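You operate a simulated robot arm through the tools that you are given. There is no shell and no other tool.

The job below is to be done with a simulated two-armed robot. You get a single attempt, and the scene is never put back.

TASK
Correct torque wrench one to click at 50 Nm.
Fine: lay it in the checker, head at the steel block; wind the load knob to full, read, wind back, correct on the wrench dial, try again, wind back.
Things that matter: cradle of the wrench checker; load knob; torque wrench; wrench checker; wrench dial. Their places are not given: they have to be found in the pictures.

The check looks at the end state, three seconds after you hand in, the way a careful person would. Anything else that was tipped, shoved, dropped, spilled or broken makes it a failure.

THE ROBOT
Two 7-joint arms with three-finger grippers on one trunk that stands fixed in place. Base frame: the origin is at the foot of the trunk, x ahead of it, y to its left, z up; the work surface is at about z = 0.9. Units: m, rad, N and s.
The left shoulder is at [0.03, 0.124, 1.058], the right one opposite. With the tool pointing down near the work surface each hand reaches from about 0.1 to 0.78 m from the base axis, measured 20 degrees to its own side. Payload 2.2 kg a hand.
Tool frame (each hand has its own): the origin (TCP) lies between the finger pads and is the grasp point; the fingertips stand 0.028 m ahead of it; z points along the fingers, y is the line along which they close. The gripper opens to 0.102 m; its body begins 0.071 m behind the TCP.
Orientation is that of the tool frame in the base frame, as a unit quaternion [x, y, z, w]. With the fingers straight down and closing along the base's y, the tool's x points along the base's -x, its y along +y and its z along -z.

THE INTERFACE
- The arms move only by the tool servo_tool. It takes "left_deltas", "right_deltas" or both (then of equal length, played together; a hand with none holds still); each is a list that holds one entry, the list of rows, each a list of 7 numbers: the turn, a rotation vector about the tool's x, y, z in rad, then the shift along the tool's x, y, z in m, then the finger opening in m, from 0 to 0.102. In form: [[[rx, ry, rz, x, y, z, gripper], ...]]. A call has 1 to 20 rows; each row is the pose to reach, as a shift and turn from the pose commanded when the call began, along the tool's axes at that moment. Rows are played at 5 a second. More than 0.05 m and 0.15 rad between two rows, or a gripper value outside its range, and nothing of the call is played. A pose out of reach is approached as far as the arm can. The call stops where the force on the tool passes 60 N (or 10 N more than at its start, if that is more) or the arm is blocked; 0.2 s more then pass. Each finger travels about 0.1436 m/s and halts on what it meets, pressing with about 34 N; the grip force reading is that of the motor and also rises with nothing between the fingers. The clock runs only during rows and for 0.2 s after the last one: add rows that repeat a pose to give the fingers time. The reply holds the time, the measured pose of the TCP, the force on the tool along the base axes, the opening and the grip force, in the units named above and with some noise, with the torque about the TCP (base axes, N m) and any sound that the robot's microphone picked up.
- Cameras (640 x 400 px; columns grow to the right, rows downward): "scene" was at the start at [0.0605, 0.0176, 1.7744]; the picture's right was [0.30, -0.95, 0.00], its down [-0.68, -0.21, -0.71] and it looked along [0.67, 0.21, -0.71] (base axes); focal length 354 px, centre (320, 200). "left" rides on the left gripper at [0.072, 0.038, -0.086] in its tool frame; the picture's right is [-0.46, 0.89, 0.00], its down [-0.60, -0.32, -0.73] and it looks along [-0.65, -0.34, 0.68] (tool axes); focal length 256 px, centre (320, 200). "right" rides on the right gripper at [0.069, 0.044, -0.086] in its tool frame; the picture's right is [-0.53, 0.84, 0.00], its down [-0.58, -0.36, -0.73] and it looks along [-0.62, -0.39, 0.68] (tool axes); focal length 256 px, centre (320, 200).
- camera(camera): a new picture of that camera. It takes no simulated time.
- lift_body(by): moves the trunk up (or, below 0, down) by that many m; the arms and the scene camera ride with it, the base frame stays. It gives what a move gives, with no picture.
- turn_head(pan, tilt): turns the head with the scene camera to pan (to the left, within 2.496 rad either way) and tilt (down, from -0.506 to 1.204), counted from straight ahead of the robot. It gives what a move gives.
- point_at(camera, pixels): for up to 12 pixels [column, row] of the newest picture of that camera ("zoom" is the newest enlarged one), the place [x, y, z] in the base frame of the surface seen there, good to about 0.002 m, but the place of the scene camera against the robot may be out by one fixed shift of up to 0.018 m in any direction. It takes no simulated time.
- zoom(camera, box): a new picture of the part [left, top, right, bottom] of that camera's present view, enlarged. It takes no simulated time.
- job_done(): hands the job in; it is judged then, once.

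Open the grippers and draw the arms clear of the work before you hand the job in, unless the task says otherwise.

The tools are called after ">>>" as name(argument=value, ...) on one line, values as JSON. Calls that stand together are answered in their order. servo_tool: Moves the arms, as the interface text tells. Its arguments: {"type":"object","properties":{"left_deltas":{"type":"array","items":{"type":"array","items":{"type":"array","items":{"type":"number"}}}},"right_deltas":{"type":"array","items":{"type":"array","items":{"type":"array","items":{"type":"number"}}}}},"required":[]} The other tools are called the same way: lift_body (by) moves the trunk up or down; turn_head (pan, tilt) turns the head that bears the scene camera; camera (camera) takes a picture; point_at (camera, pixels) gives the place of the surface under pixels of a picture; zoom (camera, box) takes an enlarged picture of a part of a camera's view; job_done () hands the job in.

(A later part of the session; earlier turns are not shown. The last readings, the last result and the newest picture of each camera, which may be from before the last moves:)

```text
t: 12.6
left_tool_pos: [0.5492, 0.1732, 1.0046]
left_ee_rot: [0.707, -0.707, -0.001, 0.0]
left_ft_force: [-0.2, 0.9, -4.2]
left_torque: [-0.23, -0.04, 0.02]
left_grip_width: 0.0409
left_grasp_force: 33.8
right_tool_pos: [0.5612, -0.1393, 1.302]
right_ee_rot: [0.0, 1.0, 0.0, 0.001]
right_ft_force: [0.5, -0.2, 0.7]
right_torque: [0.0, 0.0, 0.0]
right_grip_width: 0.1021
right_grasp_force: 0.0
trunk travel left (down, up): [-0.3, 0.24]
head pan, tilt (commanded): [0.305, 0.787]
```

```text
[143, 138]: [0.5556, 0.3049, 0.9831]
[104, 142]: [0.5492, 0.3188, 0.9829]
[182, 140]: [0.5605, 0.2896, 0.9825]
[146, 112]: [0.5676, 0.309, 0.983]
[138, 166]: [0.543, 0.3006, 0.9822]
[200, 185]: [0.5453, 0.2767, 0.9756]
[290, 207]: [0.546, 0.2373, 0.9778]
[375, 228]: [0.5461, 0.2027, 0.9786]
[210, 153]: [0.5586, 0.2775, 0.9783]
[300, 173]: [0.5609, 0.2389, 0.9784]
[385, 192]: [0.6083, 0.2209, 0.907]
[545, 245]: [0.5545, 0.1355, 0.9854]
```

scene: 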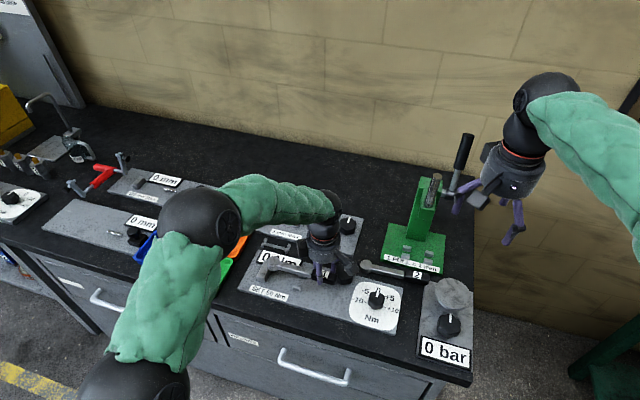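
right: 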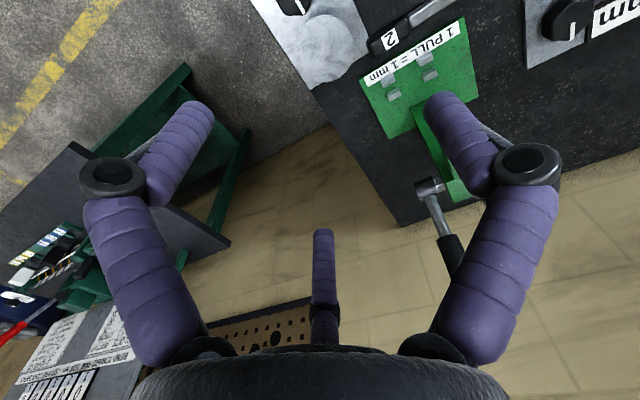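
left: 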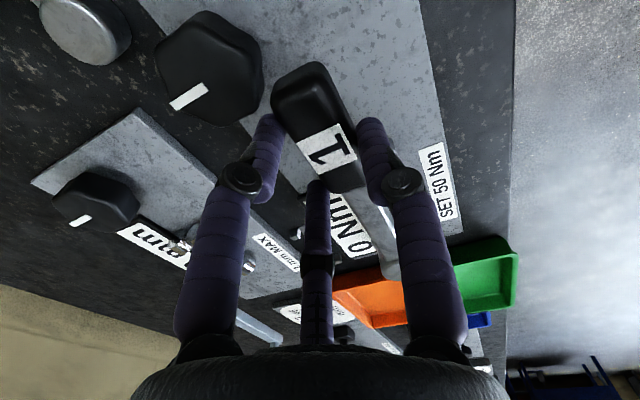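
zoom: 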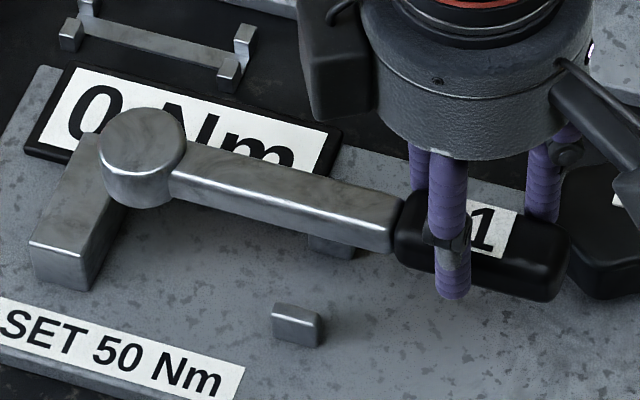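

Head centre is at scene (0.555,0.3045) and the shaft mid-line at x≈0.553, which matches the peg midline; head-to-block gap ~2 mm. I shift 1.5 mm away from the block and lower slowly to just above the plate.

>>> servo_tool(left_deltas=[[[0, 0, 0, 0.0015, 0.001, 0.012, 0.02], [0, 0, 0, 0.0015, 0.001, 0.024, 0.02], [0, 0, 0, 0.0015, 0.001, 0.034, 0.02], [0, 0, 0, 0.0015, 0.001, 0.042, 0.02], [0, 0, 0, 0.0015, 0.001, 0.047, 0.02], [0, 0, 0, 0.0015, 0.001, 0.05, 0.02], [0, 0, 0, 0.0015, 0.001, 0.0515, 0.02], [0, 0, 0, 0.0015, 0.001, 0.0515, 0.02]]])

>>> zoom(camera="scene", box=[260, 240, 340, 300])

```text
t: 14.4
left_tool_pos: [0.5482, 0.17, 0.9522]
left_ee_rot: [-0.707, 0.707, 0.0, 0.001]
left_ft_force: [-0.1, 0.4, -3.7]
left_torque: [-0.21, -0.01, -0.02]
left_grip_width: 0.0407
left_grasp_force: 34.0
right_tool_pos: [0.5611, -0.1405, 1.301]
right_ee_rot: [0.0, 1.0, 0.0, 0.0]
right_ft_force: [0.0, 0.0, -0.2]
right_torque: [-0.01, -0.01, 0.0]
right_grip_width: 0.1021
right_grasp_force: 0.1
trunk travel left (down, up): [-0.3, 0.24]
head pan, tilt (commanded): [0.305, 0.787]
```

```text
6.67 times, centred on (300, 270) of scene
```

zoom: 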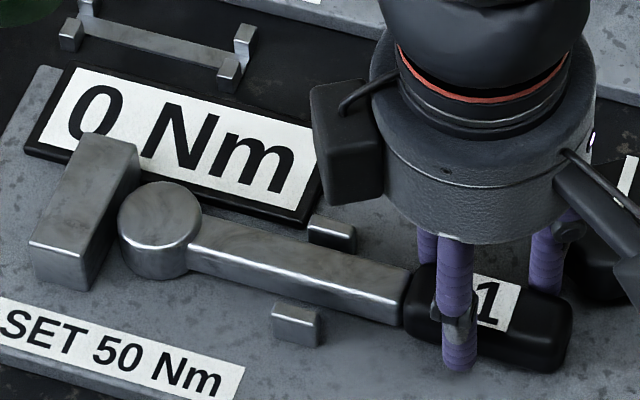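

The wrench is between the pegs with its head beside the block, still carried (−3.7 N). I measure the remaining gap and height.

>>> point_at(camera="zoom", pixels=[[160, 212], [122, 215], [198, 215], [163, 186], [155, 240], [220, 253], [380, 295], [240, 228], [395, 270], [540, 315], [110, 190], [240, 330]])

```text
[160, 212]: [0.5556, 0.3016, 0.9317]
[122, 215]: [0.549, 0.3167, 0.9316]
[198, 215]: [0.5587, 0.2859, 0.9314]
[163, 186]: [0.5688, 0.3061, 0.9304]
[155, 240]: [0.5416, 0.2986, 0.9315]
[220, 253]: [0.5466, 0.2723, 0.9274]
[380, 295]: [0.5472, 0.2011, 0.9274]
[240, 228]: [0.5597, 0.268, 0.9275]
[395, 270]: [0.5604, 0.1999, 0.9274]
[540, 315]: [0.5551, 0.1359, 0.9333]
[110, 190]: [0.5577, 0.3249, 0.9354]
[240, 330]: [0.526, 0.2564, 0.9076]
```

Head edge to block gap is about 4–5 mm and height within a millimetre of the plate. I slide 3.5 mm toward the block and lower a further 1.5 mm.

>>> servo_tool(left_deltas=[[[0, 0, 0, -0.0015, 0, 0, 0.02], [0, 0, 0, -0.0035, 0, 0, 0.02], [0, 0, 0, -0.0035, 0, 0.0008, 0.02], [0, 0, 0, -0.0035, 0, 0.0015, 0.02], [0, 0, 0, -0.0035, 0, 0.0015, 0.02]]])

```text
t: 15.6
left_tool_pos: [0.5489, 0.1736, 0.9506]
left_ee_rot: [-0.707, 0.707, 0.0, -0.001]
left_ft_force: [0.2, -2.2, -2.7]
left_torque: [-0.18, -0.01, 0.02]
left_grip_width: 0.0412
left_grasp_force: 34.2
right_tool_pos: [0.5609, -0.1407, 1.3016]
right_ee_rot: [0.0, 1.0, 0.001, 0.0]
right_ft_force: [-0.3, -0.7, -0.7]
right_torque: [-0.01, 0.01, -0.01]
right_grip_width: 0.1022
right_grasp_force: 0.2
trunk travel left (down, up): [-0.3, 0.24]
head pan, tilt (commanded): [0.305, 0.787]
```

A −2.2 N reaction in y suggests the head touches the block, and the weight is being taken up (−2.7 N). I lower another 1.5 mm in small steps.

>>> servo_tool(left_deltas=[[[0, 0, 0, 0.0005, 0, 0.0005, 0.02], [0, 0, 0, 0.0005, 0, 0.001, 0.02], [0, 0, 0, 0.0005, 0, 0.0015, 0.02], [0, 0, 0, 0.0005, 0, 0.0015, 0.02]]])

>>> zoom(camera="scene", box=[260, 240, 340, 300])

```text
t: 16.6
left_tool_pos: [0.5491, 0.174, 0.9523]
left_ee_rot: [0.707, -0.707, 0.0, -0.001]
left_ft_force: [0.1, -1.9, 0.1]
left_torque: [0.31, 0.1, 0.03]
left_grip_width: 0.0411
left_grasp_force: 34.3
right_tool_pos: [0.5604, -0.1407, 1.3029]
right_ee_rot: [0.001, 1.0, 0.001, 0.001]
right_ft_force: [0.3, 0.4, -1.3]
right_torque: [0.02, -0.04, -0.03]
right_grip_width: 0.1021
right_grasp_force: 0.1
trunk travel left (down, up): [-0.3, 0.24]
head pan, tilt (commanded): [0.305, 0.787]
```

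```text
6.67 times, centred on (300, 270) of scene
```

zoom: 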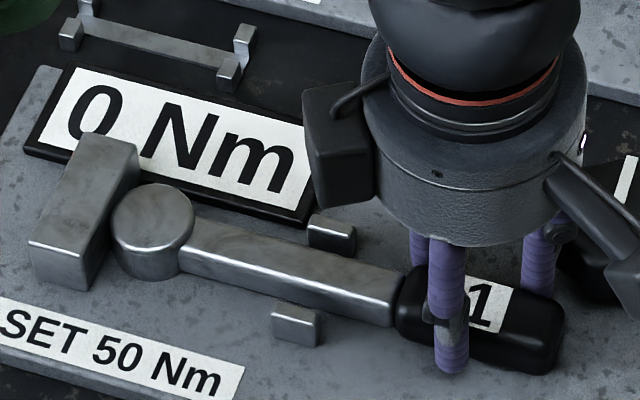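

The weight is now fully on the plate (0 N) and the head sits against the block. I open slightly (to 0.052, keeping off the knob) and lift straight up.

>>> servo_tool(left_deltas=[[[0, 0, 0, 0, 0, 0, 0.044], [0, 0, 0, 0, 0, 0, 0.048], [0, 0, 0, 0, 0, 0, 0.052], [0, 0, 0, 0, 0, 0, 0.052]]])

>>> zoom(camera="scene", box=[270, 240, 370, 310])

>>> camera(camera="left")

```text
t: 17.6
left_tool_pos: [0.5467, 0.1741, 0.9516]
left_ee_rot: [0.708, -0.706, 0.0, 0.001]
left_ft_force: [-0.3, 1.6, 0.0]
left_torque: [0.03, -0.03, 0.03]
left_grip_width: 0.0508
left_grasp_force: 0.1
right_tool_pos: [0.562, -0.1396, 1.3021]
right_ee_rot: [0.0, 1.0, -0.001, 0.0]
right_ft_force: [0.9, -0.1, -0.9]
right_torque: [0.0, 0.0, 0.03]
right_grip_width: 0.1019
right_grasp_force: 0.1
trunk travel left (down, up): [-0.3, 0.24]
head pan, tilt (commanded): [0.305, 0.787]
```

```text
5.71 times, centred on (320, 275) of scene
```

zoom: 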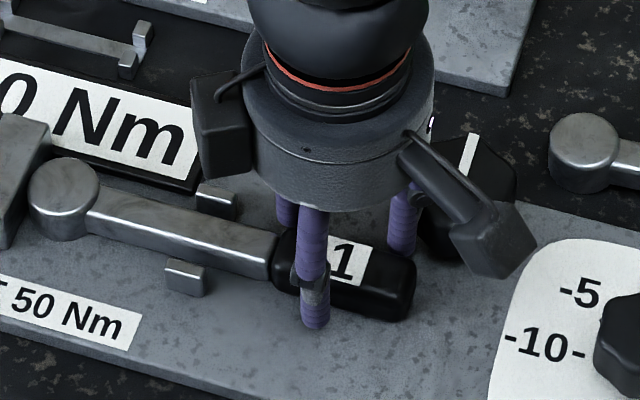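

```text
taken
```

left: 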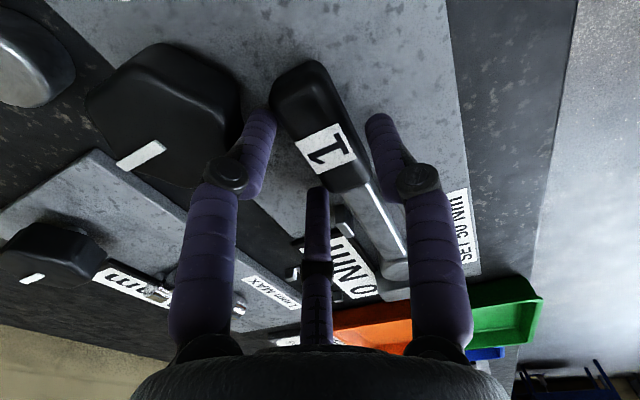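

The fingers are free (0 N), thumb clear of the handle and finger clear of the knob. I nudge 1.5 mm toward +x to centre and lift straight up 7 cm.

>>> servo_tool(left_deltas=[[[0, 0, 0, 0, -0.0015, 0, 0.052], [0, 0, 0, 0, -0.0015, -0.01, 0.052], [0, 0, 0, 0, -0.0015, -0.025, 0.052], [0, 0, 0, 0, -0.0015, -0.045, 0.052], [0, 0, 0, 0, -0.0015, -0.07, 0.052], [0, 0, 0, 0, -0.0015, -0.1, 0.052], [0, 0, 0, 0, -0.0015, -0.1, 0.052]]])

>>> camera(camera="left")

>>> zoom(camera="scene", box=[230, 220, 410, 330])

```text
t: 19.2
left_tool_pos: [0.5483, 0.1744, 1.0499]
left_ee_rot: [-0.707, 0.707, 0.0, 0.0]
left_ft_force: [0.4, 0.2, -0.1]
left_torque: [-0.02, 0.01, 0.0]
left_grip_width: 0.052
left_grasp_force: 0.1
right_tool_pos: [0.5605, -0.1389, 1.3013]
right_ee_rot: [0.001, 1.0, 0.0, 0.0]
right_ft_force: [-0.3, 0.2, -0.6]
right_torque: [-0.02, -0.01, 0.0]
right_grip_width: 0.102
right_grasp_force: 0.1
trunk travel left (down, up): [-0.3, 0.24]
head pan, tilt (commanded): [0.305, 0.787]
```

```text
taken
```

left: 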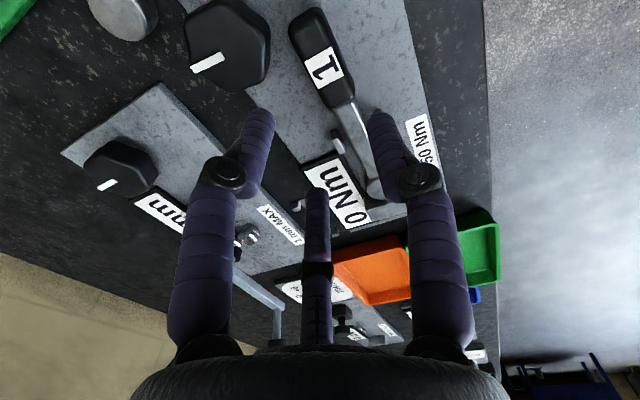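

```text
3.56 times, centred on (320, 275) of scene
```

zoom: 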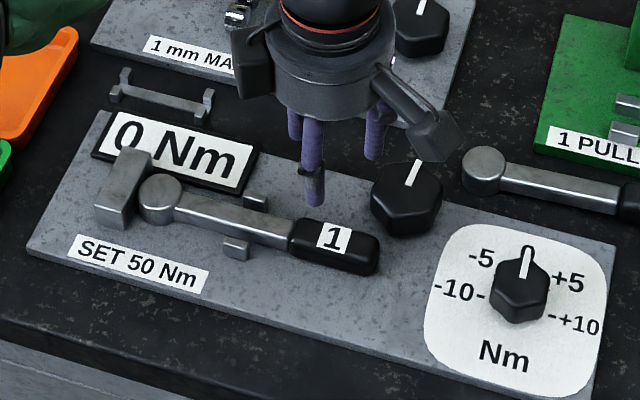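

The wrench lies in the cradle between pegs with its head at the block. Next the load knob, seen at (228,42) in the left camera; I measure its top outline from the hand camera for an accurate centre.

>>> zoom(camera="left", box=[160, 0, 300, 110])

```text
3.64 times, centred on (230, 55) of left
```

zoom: 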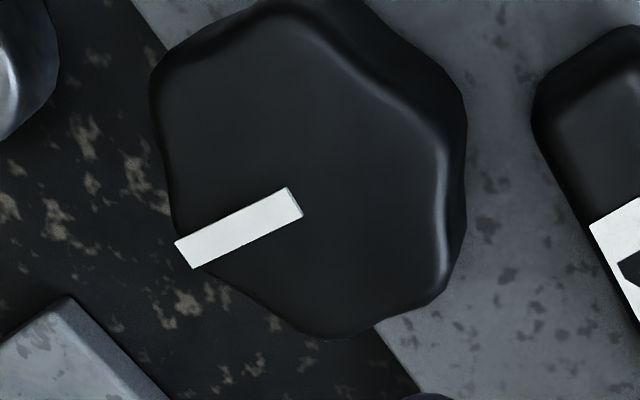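

The knob's top outline shows six lobes: about (160,80), (275,15), (440,150), (435,290), (320,333), (180,230). I get their places.

>>> point_at(camera="zoom", pixels=[[162, 85], [275, 22], [425, 140], [430, 285], [320, 328], [180, 225], [300, 175], [185, 250], [295, 200], [330, 80], [240, 290], [165, 160]])

```text
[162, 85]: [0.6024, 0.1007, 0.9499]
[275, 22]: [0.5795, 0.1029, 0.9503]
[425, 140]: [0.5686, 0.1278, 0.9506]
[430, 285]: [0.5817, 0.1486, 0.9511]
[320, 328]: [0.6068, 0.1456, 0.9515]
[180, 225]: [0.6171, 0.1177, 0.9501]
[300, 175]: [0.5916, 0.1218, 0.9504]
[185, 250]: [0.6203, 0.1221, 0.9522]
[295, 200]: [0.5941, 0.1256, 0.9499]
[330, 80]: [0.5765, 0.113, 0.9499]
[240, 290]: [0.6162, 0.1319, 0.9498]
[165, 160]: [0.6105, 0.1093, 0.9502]
```

The load knob's centre is (0.5927,0.1239), lobe radius 0.0245, its pointer about −8° from +x. I turn the hand by −23° so the fingers fall on flats clear of the wrench handle, and go above the knob at z 1.03.

>>> servo_tool(left_deltas=[[[0, 0, -0.1, 0.0125, -0.011, 0.005, 0.062], [0, 0, -0.2, 0.025, -0.022, 0.01, 0.062], [0, 0, -0.3, 0.0375, -0.033, 0.015, 0.062], [0, 0, -0.4014, 0.0498, -0.044, 0.0195, 0.062], [0, 0, -0.4014, 0.0498, -0.044, 0.0195, 0.062], [0, 0, -0.4014, 0.0498, -0.044, 0.0195, 0.062]]])

>>> camera(camera="left")

>>> camera(camera="scene")

```text
t: 20.6
left_tool_pos: [0.5938, 0.1245, 1.0295]
left_ee_rot: [0.834, -0.553, 0.0, 0.001]
left_ft_force: [0.2, -0.3, 1.0]
left_torque: [-0.04, 0.03, -0.01]
left_grip_width: 0.062
left_grasp_force: 0.0
right_tool_pos: [0.5618, -0.1398, 1.3019]
right_ee_rot: [0.0, 1.0, -0.001, 0.0]
right_ft_force: [-0.5, -0.3, 0.3]
right_torque: [0.02, -0.01, 0.01]
right_grip_width: 0.1019
right_grasp_force: 0.1
trunk travel left (down, up): [-0.3, 0.24]
head pan, tilt (commanded): [0.305, 0.787]
```

```text
taken
```

left: 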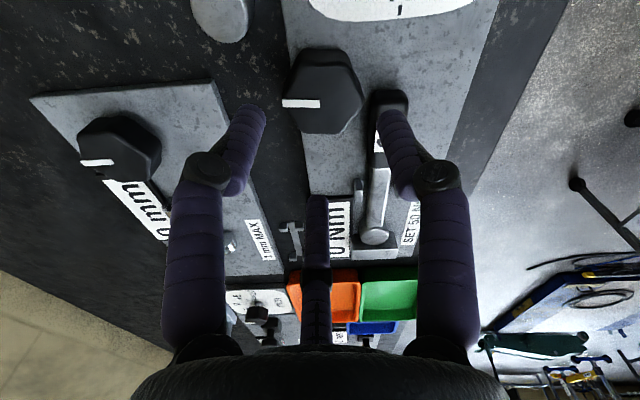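

```text
taken
```

scene: 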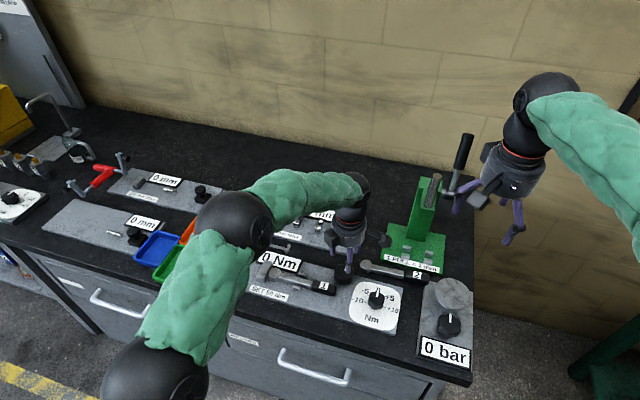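

The knob appears at (325,90) between the fingers' lines of approach. I re-measure its outline from this pose before descending.

>>> zoom(camera="left", box=[240, 20, 420, 150])

```text
3.08 times, centred on (330, 85) of left
```

zoom: 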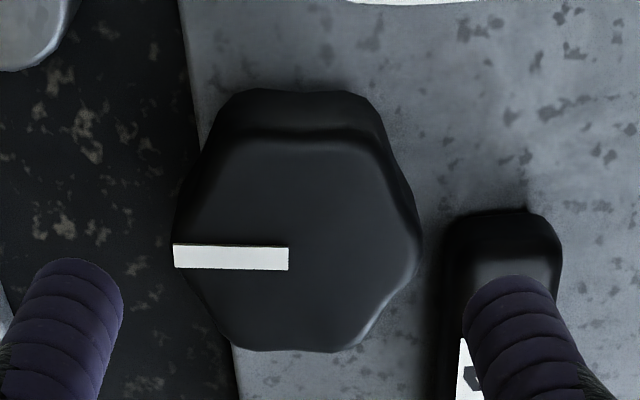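

The top face's vertices are at about (180,250), (248,142), (365,143), (415,245), (360,342), (245,347); I sample them and the pointer ends.

>>> point_at(camera="zoom", pixels=[[182, 240], [250, 145], [362, 146], [412, 245], [358, 338], [248, 344], [300, 245], [180, 257], [285, 258], [100, 280], [510, 300], [540, 250]])

```text
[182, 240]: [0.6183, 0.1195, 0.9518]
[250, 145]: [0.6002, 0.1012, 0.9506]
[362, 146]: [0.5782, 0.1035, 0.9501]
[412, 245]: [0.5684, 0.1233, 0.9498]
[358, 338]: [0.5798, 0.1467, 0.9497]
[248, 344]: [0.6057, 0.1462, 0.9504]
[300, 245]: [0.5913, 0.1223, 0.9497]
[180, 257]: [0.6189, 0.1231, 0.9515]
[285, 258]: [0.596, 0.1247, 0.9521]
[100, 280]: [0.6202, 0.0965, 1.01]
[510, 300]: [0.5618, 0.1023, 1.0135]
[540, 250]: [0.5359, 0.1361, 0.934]
```

Centre confirmed at (0.592,0.1236) with flats near 26°+60°k, matching the finger angles 203°, 83°, 323°. I descend to TCP z≈0.962 and close on the knob.

>>> servo_tool(left_deltas=[[[0, 0, 0, 0, 0, 0.02, 0.062], [0, 0, 0, 0, 0, 0.04, 0.062], [0, 0, 0, 0, 0, 0.055, 0.062], [0, 0, 0, 0, 0, 0.068, 0.062], [0, 0, 0, 0, 0, 0.068, 0.062], [0, 0, 0, 0, 0, 0.068, 0.055], [0, 0, 0, 0, 0, 0.068, 0.048], [0, 0, 0, 0, 0, 0.068, 0.04], [0, 0, 0, 0, 0, 0.068, 0.03], [0, 0, 0, 0, 0, 0.068, 0.03]]])

>>> camera(camera="left")

>>> zoom(camera="scene", box=[230, 200, 410, 320])

```text
t: 22.8
left_tool_pos: [0.593, 0.1241, 0.9625]
left_ee_rot: [0.834, -0.552, 0.0, 0.0]
left_ft_force: [-5.1, 0.8, 1.7]
left_torque: [0.15, 0.32, 0.03]
left_grip_width: 0.0539
left_grasp_force: 44.6
right_tool_pos: [0.5597, -0.1399, 1.3022]
right_ee_rot: [0.0, 1.0, 0.0, -0.001]
right_ft_force: [-0.1, 0.5, -0.3]
right_torque: [0.02, 0.04, 0.0]
right_grip_width: 0.1021
right_grasp_force: 0.1
trunk travel left (down, up): [-0.3, 0.24]
head pan, tilt (commanded): [0.305, 0.787]
```

```text
taken
```

left: 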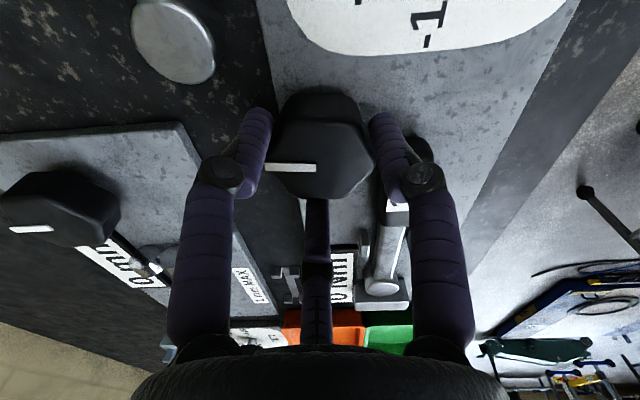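

```text
3.33 times, centred on (320, 260) of scene
```

zoom: 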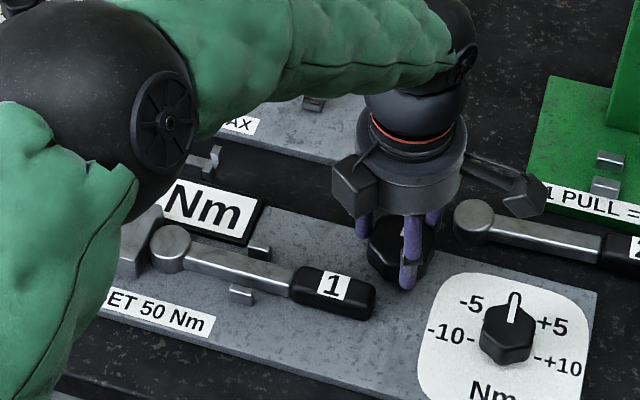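

The knob is gripped (44.6 N). I turn a first 0.6 rad clockwise (seen from above) and watch the torque and the pointer.

>>> servo_tool(left_deltas=[[[0, 0, 0.1, 0, 0, 0, 0.03], [0, 0, 0.2, 0, 0, 0, 0.03], [0, 0, 0.3, 0, 0, 0, 0.03], [0, 0, 0.4, 0, 0, 0, 0.03], [0, 0, 0.5, 0, 0, 0, 0.03], [0, 0, 0.6, 0, 0, 0, 0.03], [0, 0, 0.6, 0, 0, 0, 0.03]]])

>>> camera(camera="left")

>>> zoom(camera="scene", box=[230, 200, 410, 320])

```text
t: 24.4
left_tool_pos: [0.5915, 0.125, 0.9618]
left_ee_rot: [-0.633, 0.774, 0.001, -0.001]
left_ft_force: [-11.2, 10.8, -3.1]
left_torque: [0.74, 0.48, 0.0]
left_grip_width: 0.0538
left_grasp_force: 45.1
right_tool_pos: [0.559, -0.1386, 1.3019]
right_ee_rot: [0.0, 1.0, 0.0, 0.0]
right_ft_force: [-0.3, 0.0, -0.3]
right_torque: [-0.03, 0.01, 0.02]
right_grip_width: 0.1019
right_grasp_force: 0.1
trunk travel left (down, up): [-0.3, 0.24]
head pan, tilt (commanded): [0.305, 0.787]
```

```text
taken
```

left: 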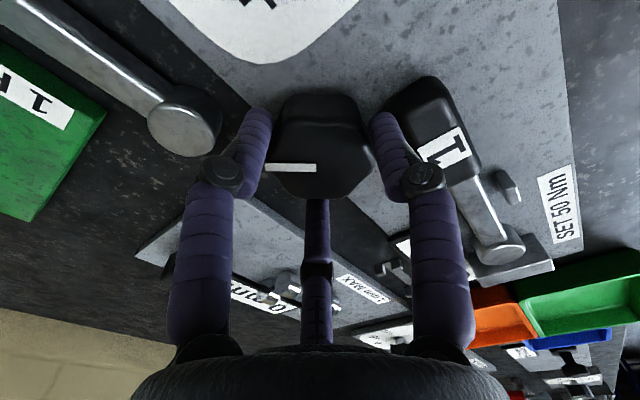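

```text
3.33 times, centred on (320, 260) of scene
```

zoom: 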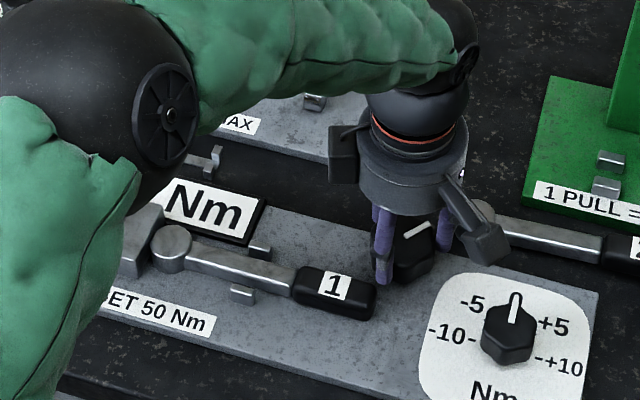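

The knob follows the hand (pointer fixed relative to fingers) with modest side force (−11,+11 N) from slight eccentricity. I shift 1 mm to relieve it and continue clockwise by 0.75 rad.

>>> servo_tool(left_deltas=[[[0, 0, 0.0, -0.0008, 0.0012, 0, 0.03], [0, 0, 0.125, -0.0008, 0.0012, 0, 0.03], [0, 0, 0.25, -0.0008, 0.0012, 0, 0.03], [0, 0, 0.375, -0.0008, 0.0012, 0, 0.03], [0, 0, 0.5, -0.0008, 0.0012, 0, 0.03], [0, 0, 0.625, -0.0008, 0.0012, 0, 0.03], [0, 0, 0.75, -0.0008, 0.0012, 0, 0.03], [0, 0, 0.75, -0.0008, 0.0012, 0, 0.03]]])

>>> camera(camera="left")

>>> zoom(camera="scene", box=[230, 200, 410, 320])

```text
t: 26.2
left_tool_pos: [0.5917, 0.1242, 0.9628]
left_ee_rot: [-0.305, 0.952, 0.0, -0.001]
left_ft_force: [-8.7, 4.1, -7.3]
left_torque: [-0.12, 0.39, -0.01]
left_grip_width: 0.0539
left_grasp_force: 44.8
right_tool_pos: [0.5597, -0.1405, 1.301]
right_ee_rot: [0.0, 1.0, 0.0, 0.0]
right_ft_force: [0.7, -0.4, 0.6]
right_torque: [0.0, 0.0, -0.04]
right_grip_width: 0.1019
right_grasp_force: 0.0
trunk travel left (down, up): [-0.3, 0.24]
head pan, tilt (commanded): [0.305, 0.787]
```

```text
taken
```

left: 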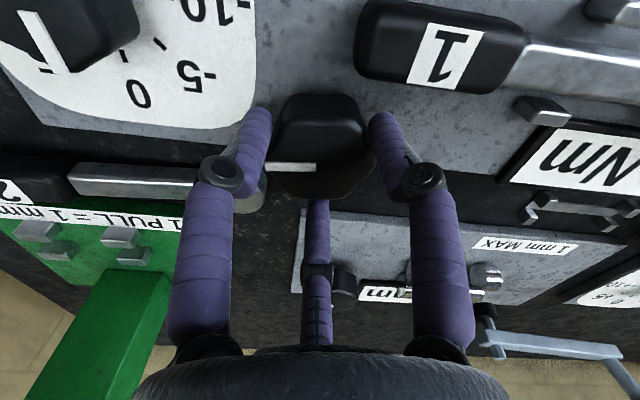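

```text
3.33 times, centred on (320, 260) of scene
```

zoom: 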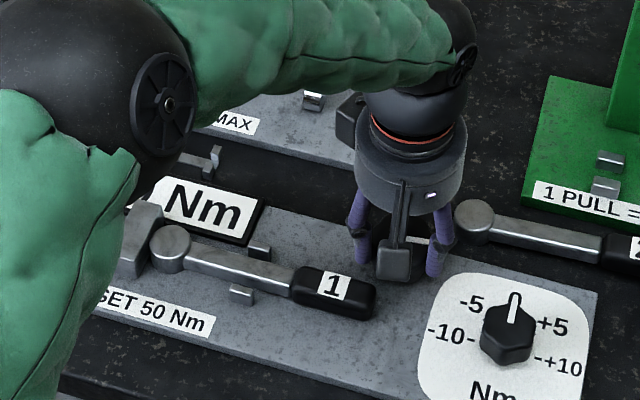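

Turned 77° so far with no stop felt (torque about z ≈ 0). I continue clockwise by another 1.05 rad.

>>> servo_tool(left_deltas=[[[0, 0, 0.13, 0.0005, 0.0005, 0, 0.03], [0, 0, 0.26, 0.0005, 0.0005, 0, 0.03], [0, 0, 0.39, 0.0005, 0.0005, 0, 0.03], [0, 0, 0.52, 0.0005, 0.0005, 0, 0.03], [0, 0, 0.65, 0.0005, 0.0005, 0, 0.03], [0, 0, 0.78, 0.0005, 0.0005, 0, 0.03], [0, 0, 0.91, 0.0005, 0.0005, 0, 0.03], [0, 0, 1.05, 0.0005, 0.0005, 0, 0.03], [0, 0, 1.05, 0.0005, 0.0005, 0, 0.03]]])

>>> camera(camera="left")

>>> zoom(camera="scene", box=[230, 200, 410, 320])

```text
t: 28.2
left_tool_pos: [0.5928, 0.1252, 0.9628]
left_ee_rot: [0.212, 0.977, 0.0, -0.001]
left_ft_force: [-3.8, -0.8, -13.6]
left_torque: [-0.43, 0.25, 1.24]
left_grip_width: 0.054
left_grasp_force: 44.8
right_tool_pos: [0.5614, -0.1392, 1.3011]
right_ee_rot: [0.0, 1.0, 0.0, -0.001]
right_ft_force: [-0.4, 0.1, 0.1]
right_torque: [-0.02, -0.01, -0.02]
right_grip_width: 0.1019
right_grasp_force: 0.1
trunk travel left (down, up): [-0.3, 0.24]
head pan, tilt (commanded): [0.305, 0.787]
```

```text
taken
```

left: 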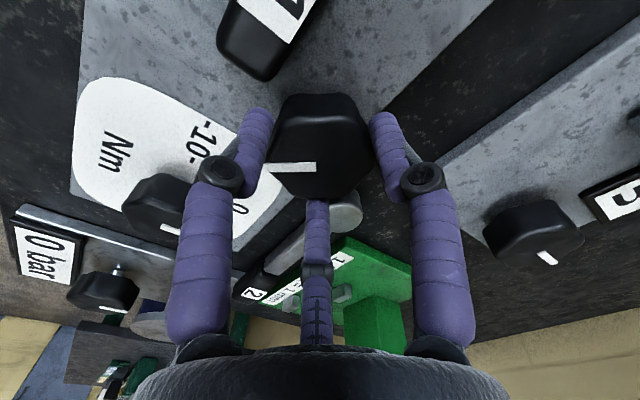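

```text
3.33 times, centred on (320, 260) of scene
```

zoom: 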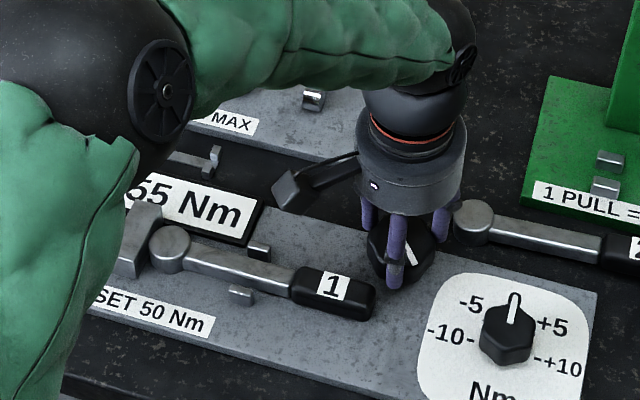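

The display now shows something like "55 Nm" and 1.24 N·m reaction torque says the knob is at its full stop. I zoom on the display to read it.

>>> zoom(camera="scene", box=[255, 235, 315, 275])

```text
10.00 times, centred on (285, 255) of scene
```

zoom: 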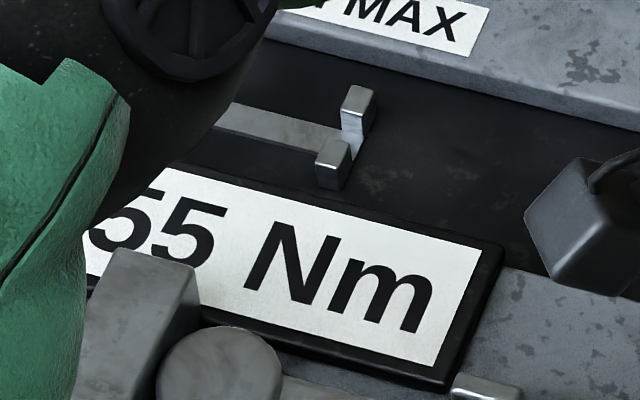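

The display reads "55 Nm" (first digit partly hidden by the elbow). To read it cleanly I open the fingers and lift off, leaving the knob at full.

>>> servo_tool(left_deltas=[[[0, 0, -0.03, 0, 0, 0, 0.03], [0, 0, -0.03, 0, 0, 0, 0.06], [0, 0, -0.03, 0, 0, 0, 0.066], [0, 0, -0.03, 0, 0, -0.01, 0.066], [0, 0, -0.03, 0, 0, -0.03, 0.066], [0, 0, -0.03, 0, 0, -0.06, 0.066], [0, 0, -0.03, 0, 0, -0.09, 0.066], [0, 0, -0.03, 0, 0, -0.12, 0.066], [0, 0, -0.03, 0, 0, -0.12, 0.066]]])

>>> camera(camera="scene")

>>> zoom(camera="scene", box=[240, 230, 400, 330])

>>> camera(camera="left")

```text
t: 30.2
left_tool_pos: [0.5906, 0.1263, 1.0818]
left_ee_rot: [0.197, 0.98, 0.001, 0.0]
left_ft_force: [0.9, -0.8, -0.3]
left_torque: [0.0, -0.02, -0.01]
left_grip_width: 0.0657
left_grasp_force: 0.2
right_tool_pos: [0.562, -0.1398, 1.3015]
right_ee_rot: [0.0, 1.0, 0.0, 0.0]
right_ft_force: [-0.2, -0.2, -0.2]
right_torque: [-0.02, 0.01, 0.01]
right_grip_width: 0.1019
right_grasp_force: 0.0
trunk travel left (down, up): [-0.3, 0.24]
head pan, tilt (commanded): [0.305, 0.787]
```

```text
taken
```

scene: 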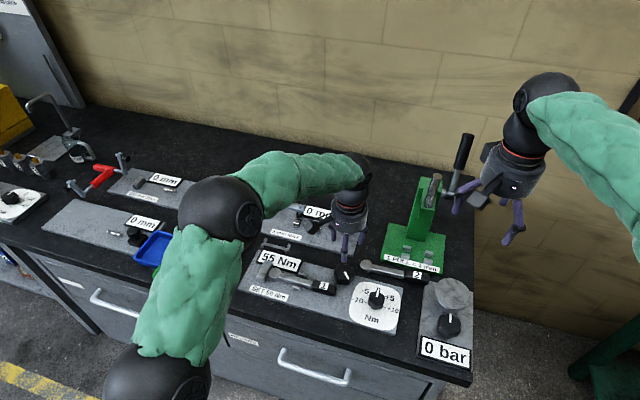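

```text
4.00 times, centred on (320, 280) of scene
```

zoom: 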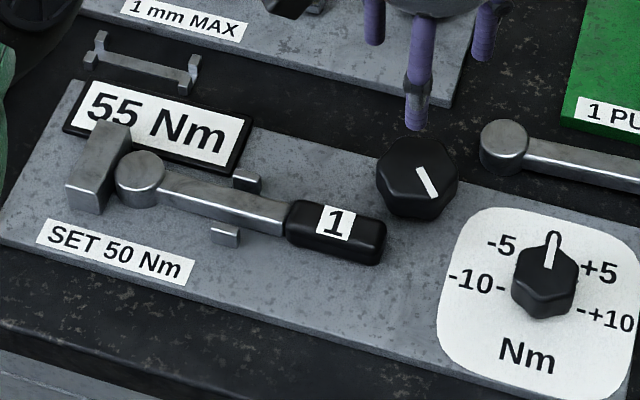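

```text
taken
```

left: 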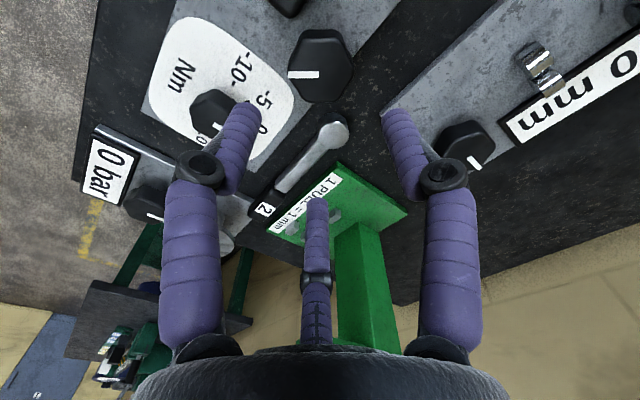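

The display clearly reads 55 Nm with the knob pointer turned to the stop. Now I descend again, regrip the knob at the same place, and check the grip before winding back.

>>> servo_tool(left_deltas=[[[0, 0, 0, 0, 0, 0.03, 0.066], [0, 0, 0, 0, 0, 0.06, 0.066], [0, 0, 0, 0, 0, 0.09, 0.066], [0, 0, 0, 0, 0, 0.11, 0.066], [0, 0, 0, 0, 0, 0.12, 0.066], [0, 0, 0, 0, 0, 0.12, 0.06], [0, 0, 0, 0, 0, 0.12, 0.05], [0, 0, 0, 0, 0, 0.12, 0.04], [0, 0, 0, 0, 0, 0.12, 0.03], [0, 0, 0, 0, 0, 0.12, 0.03]]])

```text
t: 32.4
left_tool_pos: [0.5926, 0.1254, 0.9629]
left_ee_rot: [0.197, 0.98, 0.0, 0.0]
left_ft_force: [4.7, -7.2, 0.4]
left_torque: [-0.33, -0.14, 0.09]
left_grip_width: 0.054
left_grasp_force: 18.6
right_tool_pos: [0.5614, -0.141, 1.3017]
right_ee_rot: [0.0, 1.0, 0.0, 0.0]
right_ft_force: [0.3, -0.1, -0.1]
right_torque: [-0.01, 0.01, -0.02]
right_grip_width: 0.1021
right_grasp_force: 0.0
trunk travel left (down, up): [-0.3, 0.24]
head pan, tilt (commanded): [0.305, 0.787]
```

Gripped again (width 0.054). I wind the knob back counter-clockwise through 2.36 rad, with a small centring shift.

>>> servo_tool(left_deltas=[[[0, 0, -0.1, -0.0007, -0.0004, 0, 0.03], [0, 0, -0.24, -0.0007, -0.0004, 0, 0.03], [0, 0, -0.38, -0.0007, -0.0004, 0, 0.03], [0, 0, -0.52, -0.0007, -0.0004, 0, 0.03], [0, 0, -0.66, -0.0007, -0.0004, 0, 0.03], [0, 0, -0.8, -0.0007, -0.0004, 0, 0.03], [0, 0, -0.94, -0.0007, -0.0004, 0, 0.03], [0, 0, -1.08, -0.0007, -0.0004, 0, 0.03], [0, 0, -1.22, -0.0007, -0.0004, 0, 0.03], [0, 0, -1.36, -0.0007, -0.0004, 0, 0.03], [0, 0, -1.5, -0.0007, -0.0004, 0, 0.03], [0, 0, -1.64, -0.0007, -0.0004, 0, 0.03], [0, 0, -1.78, -0.0007, -0.0004, 0, 0.03], [0, 0, -1.92, -0.0007, -0.0004, 0, 0.03], [0, 0, -2.06, -0.0007, -0.0004, 0, 0.03], [0, 0, -2.2, -0.0007, -0.0004, 0, 0.03], [0, 0, -2.3, -0.0007, -0.0004, 0, 0.03], [0, 0, -2.36, -0.0007, -0.0004, 0, 0.03], [0, 0, -2.36, -0.0007, -0.0004, 0, 0.03]]])

>>> camera(camera="left")

>>> zoom(camera="scene", box=[240, 220, 400, 320])

```text
t: 36.4
left_tool_pos: [0.5918, 0.1246, 0.9641]
left_ee_rot: [0.832, -0.555, 0.001, 0.001]
left_ft_force: [-2.6, 12.8, 4.3]
left_torque: [0.43, 0.03, 0.05]
left_grip_width: 0.0538
left_grasp_force: 45.3
right_tool_pos: [0.561, -0.1382, 1.3017]
right_ee_rot: [0.0, 1.0, 0.001, 0.0]
right_ft_force: [-1.1, 0.4, -0.5]
right_torque: [0.0, -0.04, 0.0]
right_grip_width: 0.1019
right_grasp_force: 0.0
trunk travel left (down, up): [-0.3, 0.24]
head pan, tilt (commanded): [0.305, 0.787]
```

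```text
taken
```

left: 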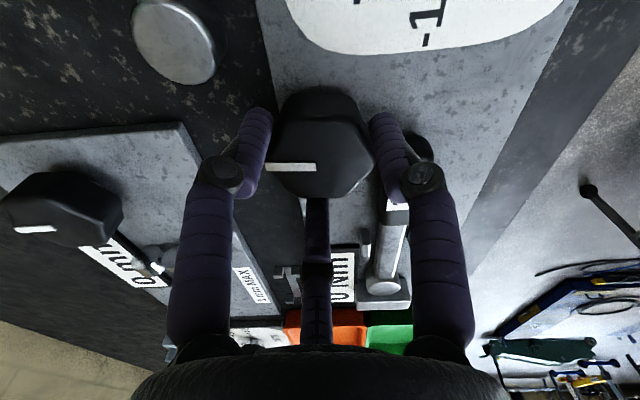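

```text
4.00 times, centred on (320, 270) of scene
```

zoom: 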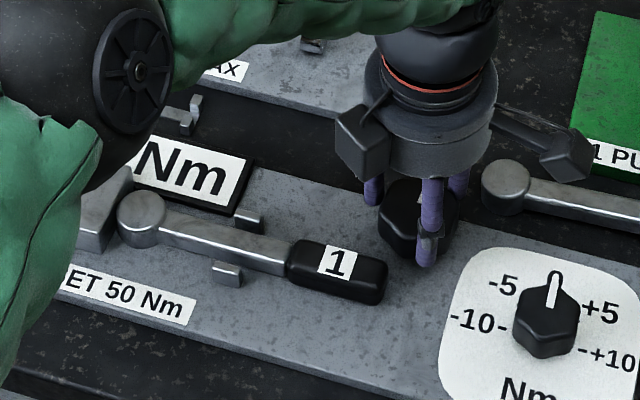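

The knob is back at its original hand-relative angle. I turn 0.1 rad further to feel whether the zero stop is reached.

>>> servo_tool(left_deltas=[[[0, 0, -0.04, 0, 0, 0, 0.03], [0, 0, -0.08, 0, 0, 0, 0.03], [0, 0, -0.08, 0, 0, 0, 0.03]]])

```text
t: 37.2
left_tool_pos: [0.5929, 0.1251, 0.9635]
left_ee_rot: [0.853, -0.521, 0.001, 0.001]
left_ft_force: [-2.8, 11.8, 8.8]
left_torque: [0.38, 0.33, -0.02]
left_grip_width: 0.0542
left_grasp_force: 44.1
right_tool_pos: [0.5596, -0.1396, 1.3016]
right_ee_rot: [0.0, 1.0, 0.0, 0.0]
right_ft_force: [0.3, 0.6, -0.2]
right_torque: [0.0, 0.0, -0.01]
right_grip_width: 0.1021
right_grasp_force: 0.1
trunk travel left (down, up): [-0.3, 0.24]
head pan, tilt (commanded): [0.305, 0.787]
```

No stop felt yet (−0.02 N·m). I go a further 0.2 rad counter-clockwise to find the zero stop.

>>> servo_tool(left_deltas=[[[0, 0, -0.06, 0, 0, 0, 0.03], [0, 0, -0.12, 0, 0, 0, 0.03], [0, 0, -0.18, 0, 0, 0, 0.03], [0, 0, -0.18, 0, 0, 0, 0.03]]])

>>> camera(camera="left")

```text
t: 38.2
left_tool_pos: [0.5916, 0.1255, 0.9621]
left_ee_rot: [0.896, -0.444, 0.0, 0.001]
left_ft_force: [-1.2, 10.6, 6.0]
left_torque: [0.39, -0.11, -1.4]
left_grip_width: 0.0544
left_grasp_force: 45.3
right_tool_pos: [0.5605, -0.1401, 1.3019]
right_ee_rot: [-0.001, 1.0, -0.001, -0.001]
right_ft_force: [0.7, 0.2, 0.0]
right_torque: [0.01, -0.01, 0.02]
right_grip_width: 0.1019
right_grasp_force: 0.1
trunk travel left (down, up): [-0.3, 0.24]
head pan, tilt (commanded): [0.305, 0.787]
```

```text
taken
```

left: 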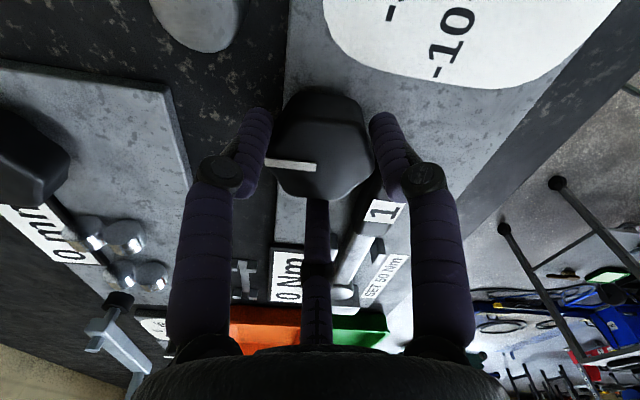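

The left view shows "0 Nm" at (287,275) and −1.4 N·m says the zero stop is reached. I ease off, open and lift clear of the knob.

>>> servo_tool(left_deltas=[[[0, 0, 0.06, 0, 0, 0, 0.03], [0, 0, 0.06, 0, 0, 0, 0.05], [0, 0, 0.06, 0, 0, 0, 0.066], [0, 0, 0.06, 0, 0, -0.01, 0.066], [0, 0, 0.06, 0, 0, -0.03, 0.066], [0, 0, 0.06, 0, 0, -0.06, 0.066], [0, 0, 0.06, 0, 0, -0.09, 0.066], [0, 0, 0.06, 0, 0, -0.09, 0.066]]])

>>> zoom(camera="scene", box=[240, 230, 410, 340])

>>> camera(camera="left")

```text
t: 40.0
left_tool_pos: [0.5938, 0.1231, 1.0528]
left_ee_rot: [0.883, -0.47, 0.0, 0.0]
left_ft_force: [0.0, 0.2, -0.7]
left_torque: [-0.03, 0.01, 0.02]
left_grip_width: 0.0659
left_grasp_force: 0.2
right_tool_pos: [0.5597, -0.1404, 1.3016]
right_ee_rot: [0.0, 1.0, 0.0, 0.0]
right_ft_force: [-0.1, -0.8, 0.3]
right_torque: [0.0, 0.02, -0.02]
right_grip_width: 0.102
right_grasp_force: 0.1
trunk travel left (down, up): [-0.3, 0.24]
head pan, tilt (commanded): [0.305, 0.787]
```

```text
3.64 times, centred on (325, 285) of scene
```

zoom: 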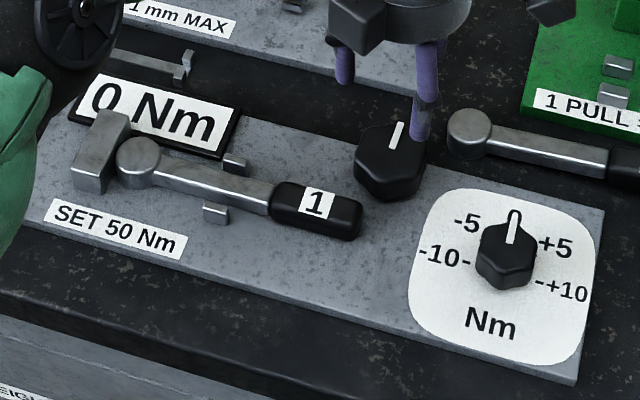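

```text
taken
```

left: 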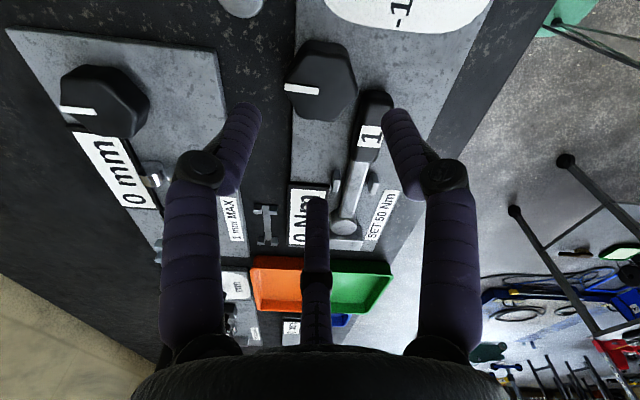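

Display is back to 0 Nm and the knob is wound back. Now I carry the left hand above the wrench dial (about (0.5436,0.0267)), turning it +64° so the fingers suit the dial's flats.

>>> servo_tool(left_deltas=[[[0, 0, 0.139, 0.0068, 0.0118, 0, 0.06], [0, 0, 0.279, 0.0137, 0.0236, 0, 0.06], [0, 0, 0.418, 0.0205, 0.0354, 0, 0.06], [0, 0, 0.557, 0.0273, 0.0472, 0, 0.06], [0, 0, 0.697, 0.0341, 0.0591, 0, 0.06], [0, 0, 0.836, 0.041, 0.0709, 0, 0.06], [0, 0, 0.976, 0.0478, 0.0827, 0, 0.06], [0, 0, 1.115, 0.0546, 0.0945, 0, 0.06], [0, 0, 1.115, 0.0546, 0.0945, 0, 0.06], [0, 0, 1.115, 0.0546, 0.0945, 0, 0.06]]])

>>> camera(camera="left")

>>> camera(camera="scene")

```text
t: 42.2
left_tool_pos: [0.5439, 0.0263, 1.052]
left_ee_rot: [-0.499, 0.866, 0.0, 0.0]
left_ft_force: [0.0, -1.4, 0.0]
left_torque: [0.0, 0.01, 0.01]
left_grip_width: 0.0602
left_grasp_force: 0.0
right_tool_pos: [0.5606, -0.1395, 1.3024]
right_ee_rot: [0.0, 1.0, 0.0, 0.0]
right_ft_force: [0.2, -0.2, 0.3]
right_torque: [0.0, -0.02, 0.01]
right_grip_width: 0.102
right_grasp_force: 0.1
trunk travel left (down, up): [-0.3, 0.24]
head pan, tilt (commanded): [0.305, 0.787]
```

```text
taken
```

left: 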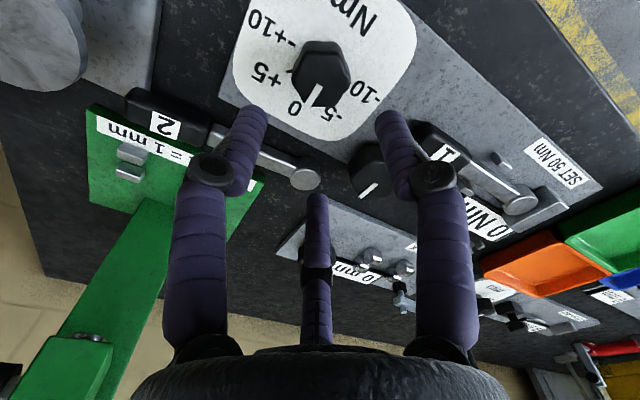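

```text
taken
```

scene: 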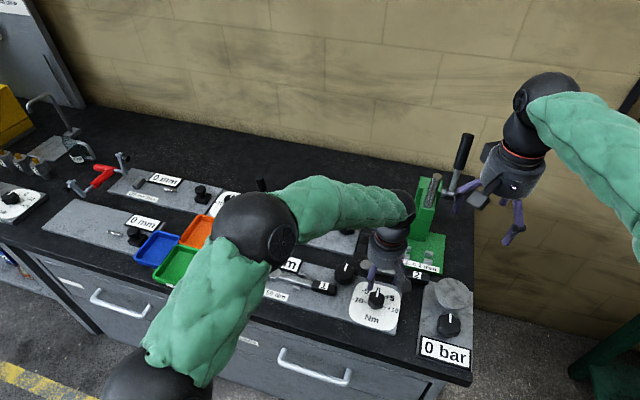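

The dial is clearly visible at (322,75) in the left view. I zoom to measure its centre, lobes and tick marks.

>>> zoom(camera="left", box=[235, 0, 415, 130])

```text
3.08 times, centred on (325, 65) of left
```

zoom: 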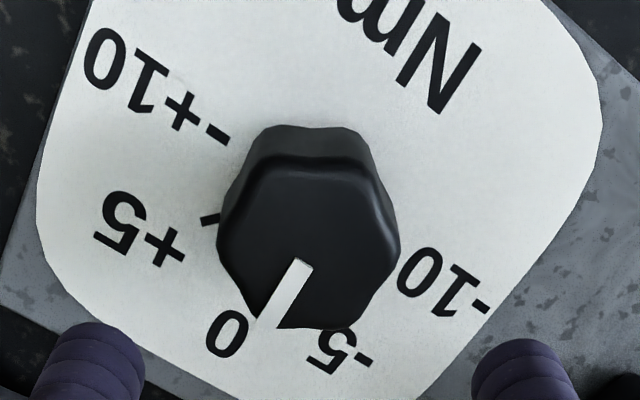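

I sample the dial's top vertices, pointer ends and the visible tick marks ("+10" tick at (218,133), "+5" tick at (210,220)) in this zoom.

>>> point_at(camera="zoom", pixels=[[262, 178], [345, 178], [392, 238], [350, 322], [268, 310], [225, 245], [308, 250], [300, 265], [268, 320], [218, 134], [210, 220], [230, 330]])

```text
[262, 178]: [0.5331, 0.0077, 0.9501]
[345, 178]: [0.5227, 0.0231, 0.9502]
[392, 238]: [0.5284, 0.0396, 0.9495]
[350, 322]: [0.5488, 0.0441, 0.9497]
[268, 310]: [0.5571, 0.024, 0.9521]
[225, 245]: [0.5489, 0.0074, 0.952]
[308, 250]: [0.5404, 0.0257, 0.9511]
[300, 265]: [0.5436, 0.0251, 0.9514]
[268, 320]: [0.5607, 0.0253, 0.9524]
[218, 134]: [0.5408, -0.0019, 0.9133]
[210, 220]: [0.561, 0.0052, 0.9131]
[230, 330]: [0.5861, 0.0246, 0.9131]
```

The dial centre is about (0.5405,0.0255), 0 at +x, +5 tick at −45° and +10 at −90°, so −5 needs a 45° counter-clockwise turn. I centre, descend and grip the dial.

>>> servo_tool(left_deltas=[[[0, 0, 0, 0.0022, 0.0022, 0.02, 0.06], [0, 0, 0, 0.0022, 0.0022, 0.045, 0.06], [0, 0, 0, 0.0022, 0.0022, 0.07, 0.06], [0, 0, 0, 0.0022, 0.0022, 0.085, 0.06], [0, 0, 0, 0.0022, 0.0022, 0.095, 0.06], [0, 0, 0, 0.0022, 0.0022, 0.095, 0.05], [0, 0, 0, 0.0022, 0.0022, 0.095, 0.04], [0, 0, 0, 0.0022, 0.0022, 0.095, 0.03], [0, 0, 0, 0.0022, 0.0022, 0.095, 0.02], [0, 0, 0, 0.0022, 0.0022, 0.095, 0.02]]])

>>> camera(camera="left")

>>> zoom(camera="scene", box=[330, 260, 430, 340])

```text
t: 44.4
left_tool_pos: [0.5397, 0.0251, 0.9581]
left_ee_rot: [-0.501, 0.866, 0.0, 0.0]
left_ft_force: [-7.0, -4.0, -0.1]
left_torque: [-0.17, 0.49, 0.0]
left_grip_width: 0.0417
left_grasp_force: 45.3
right_tool_pos: [0.5603, -0.1412, 1.302]
right_ee_rot: [0.0, 1.0, 0.0, 0.0]
right_ft_force: [0.0, 0.2, -0.2]
right_torque: [0.0, 0.01, 0.0]
right_grip_width: 0.1017
right_grasp_force: 0.1
trunk travel left (down, up): [-0.3, 0.24]
head pan, tilt (commanded): [0.305, 0.787]
```

```text
taken
```

left: 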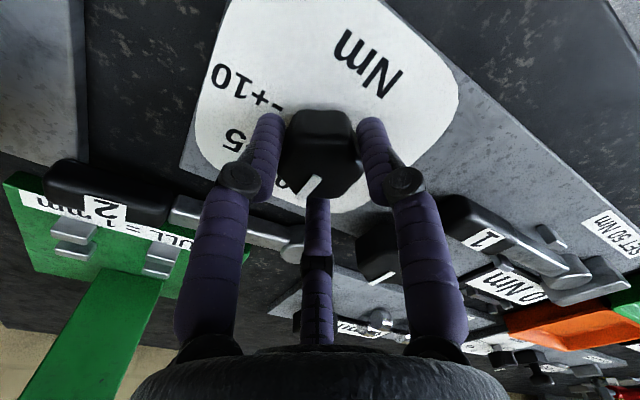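

```text
5.00 times, centred on (380, 300) of scene
```

zoom: 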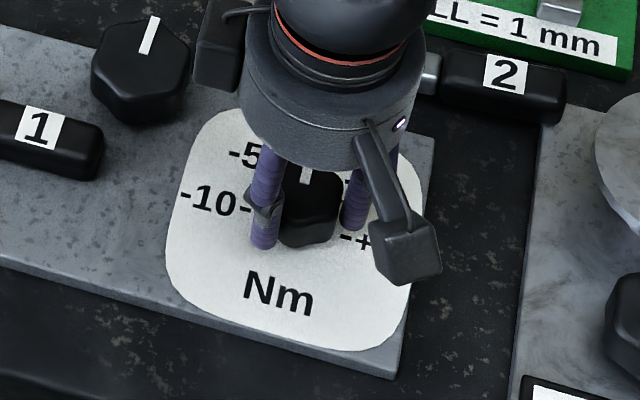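

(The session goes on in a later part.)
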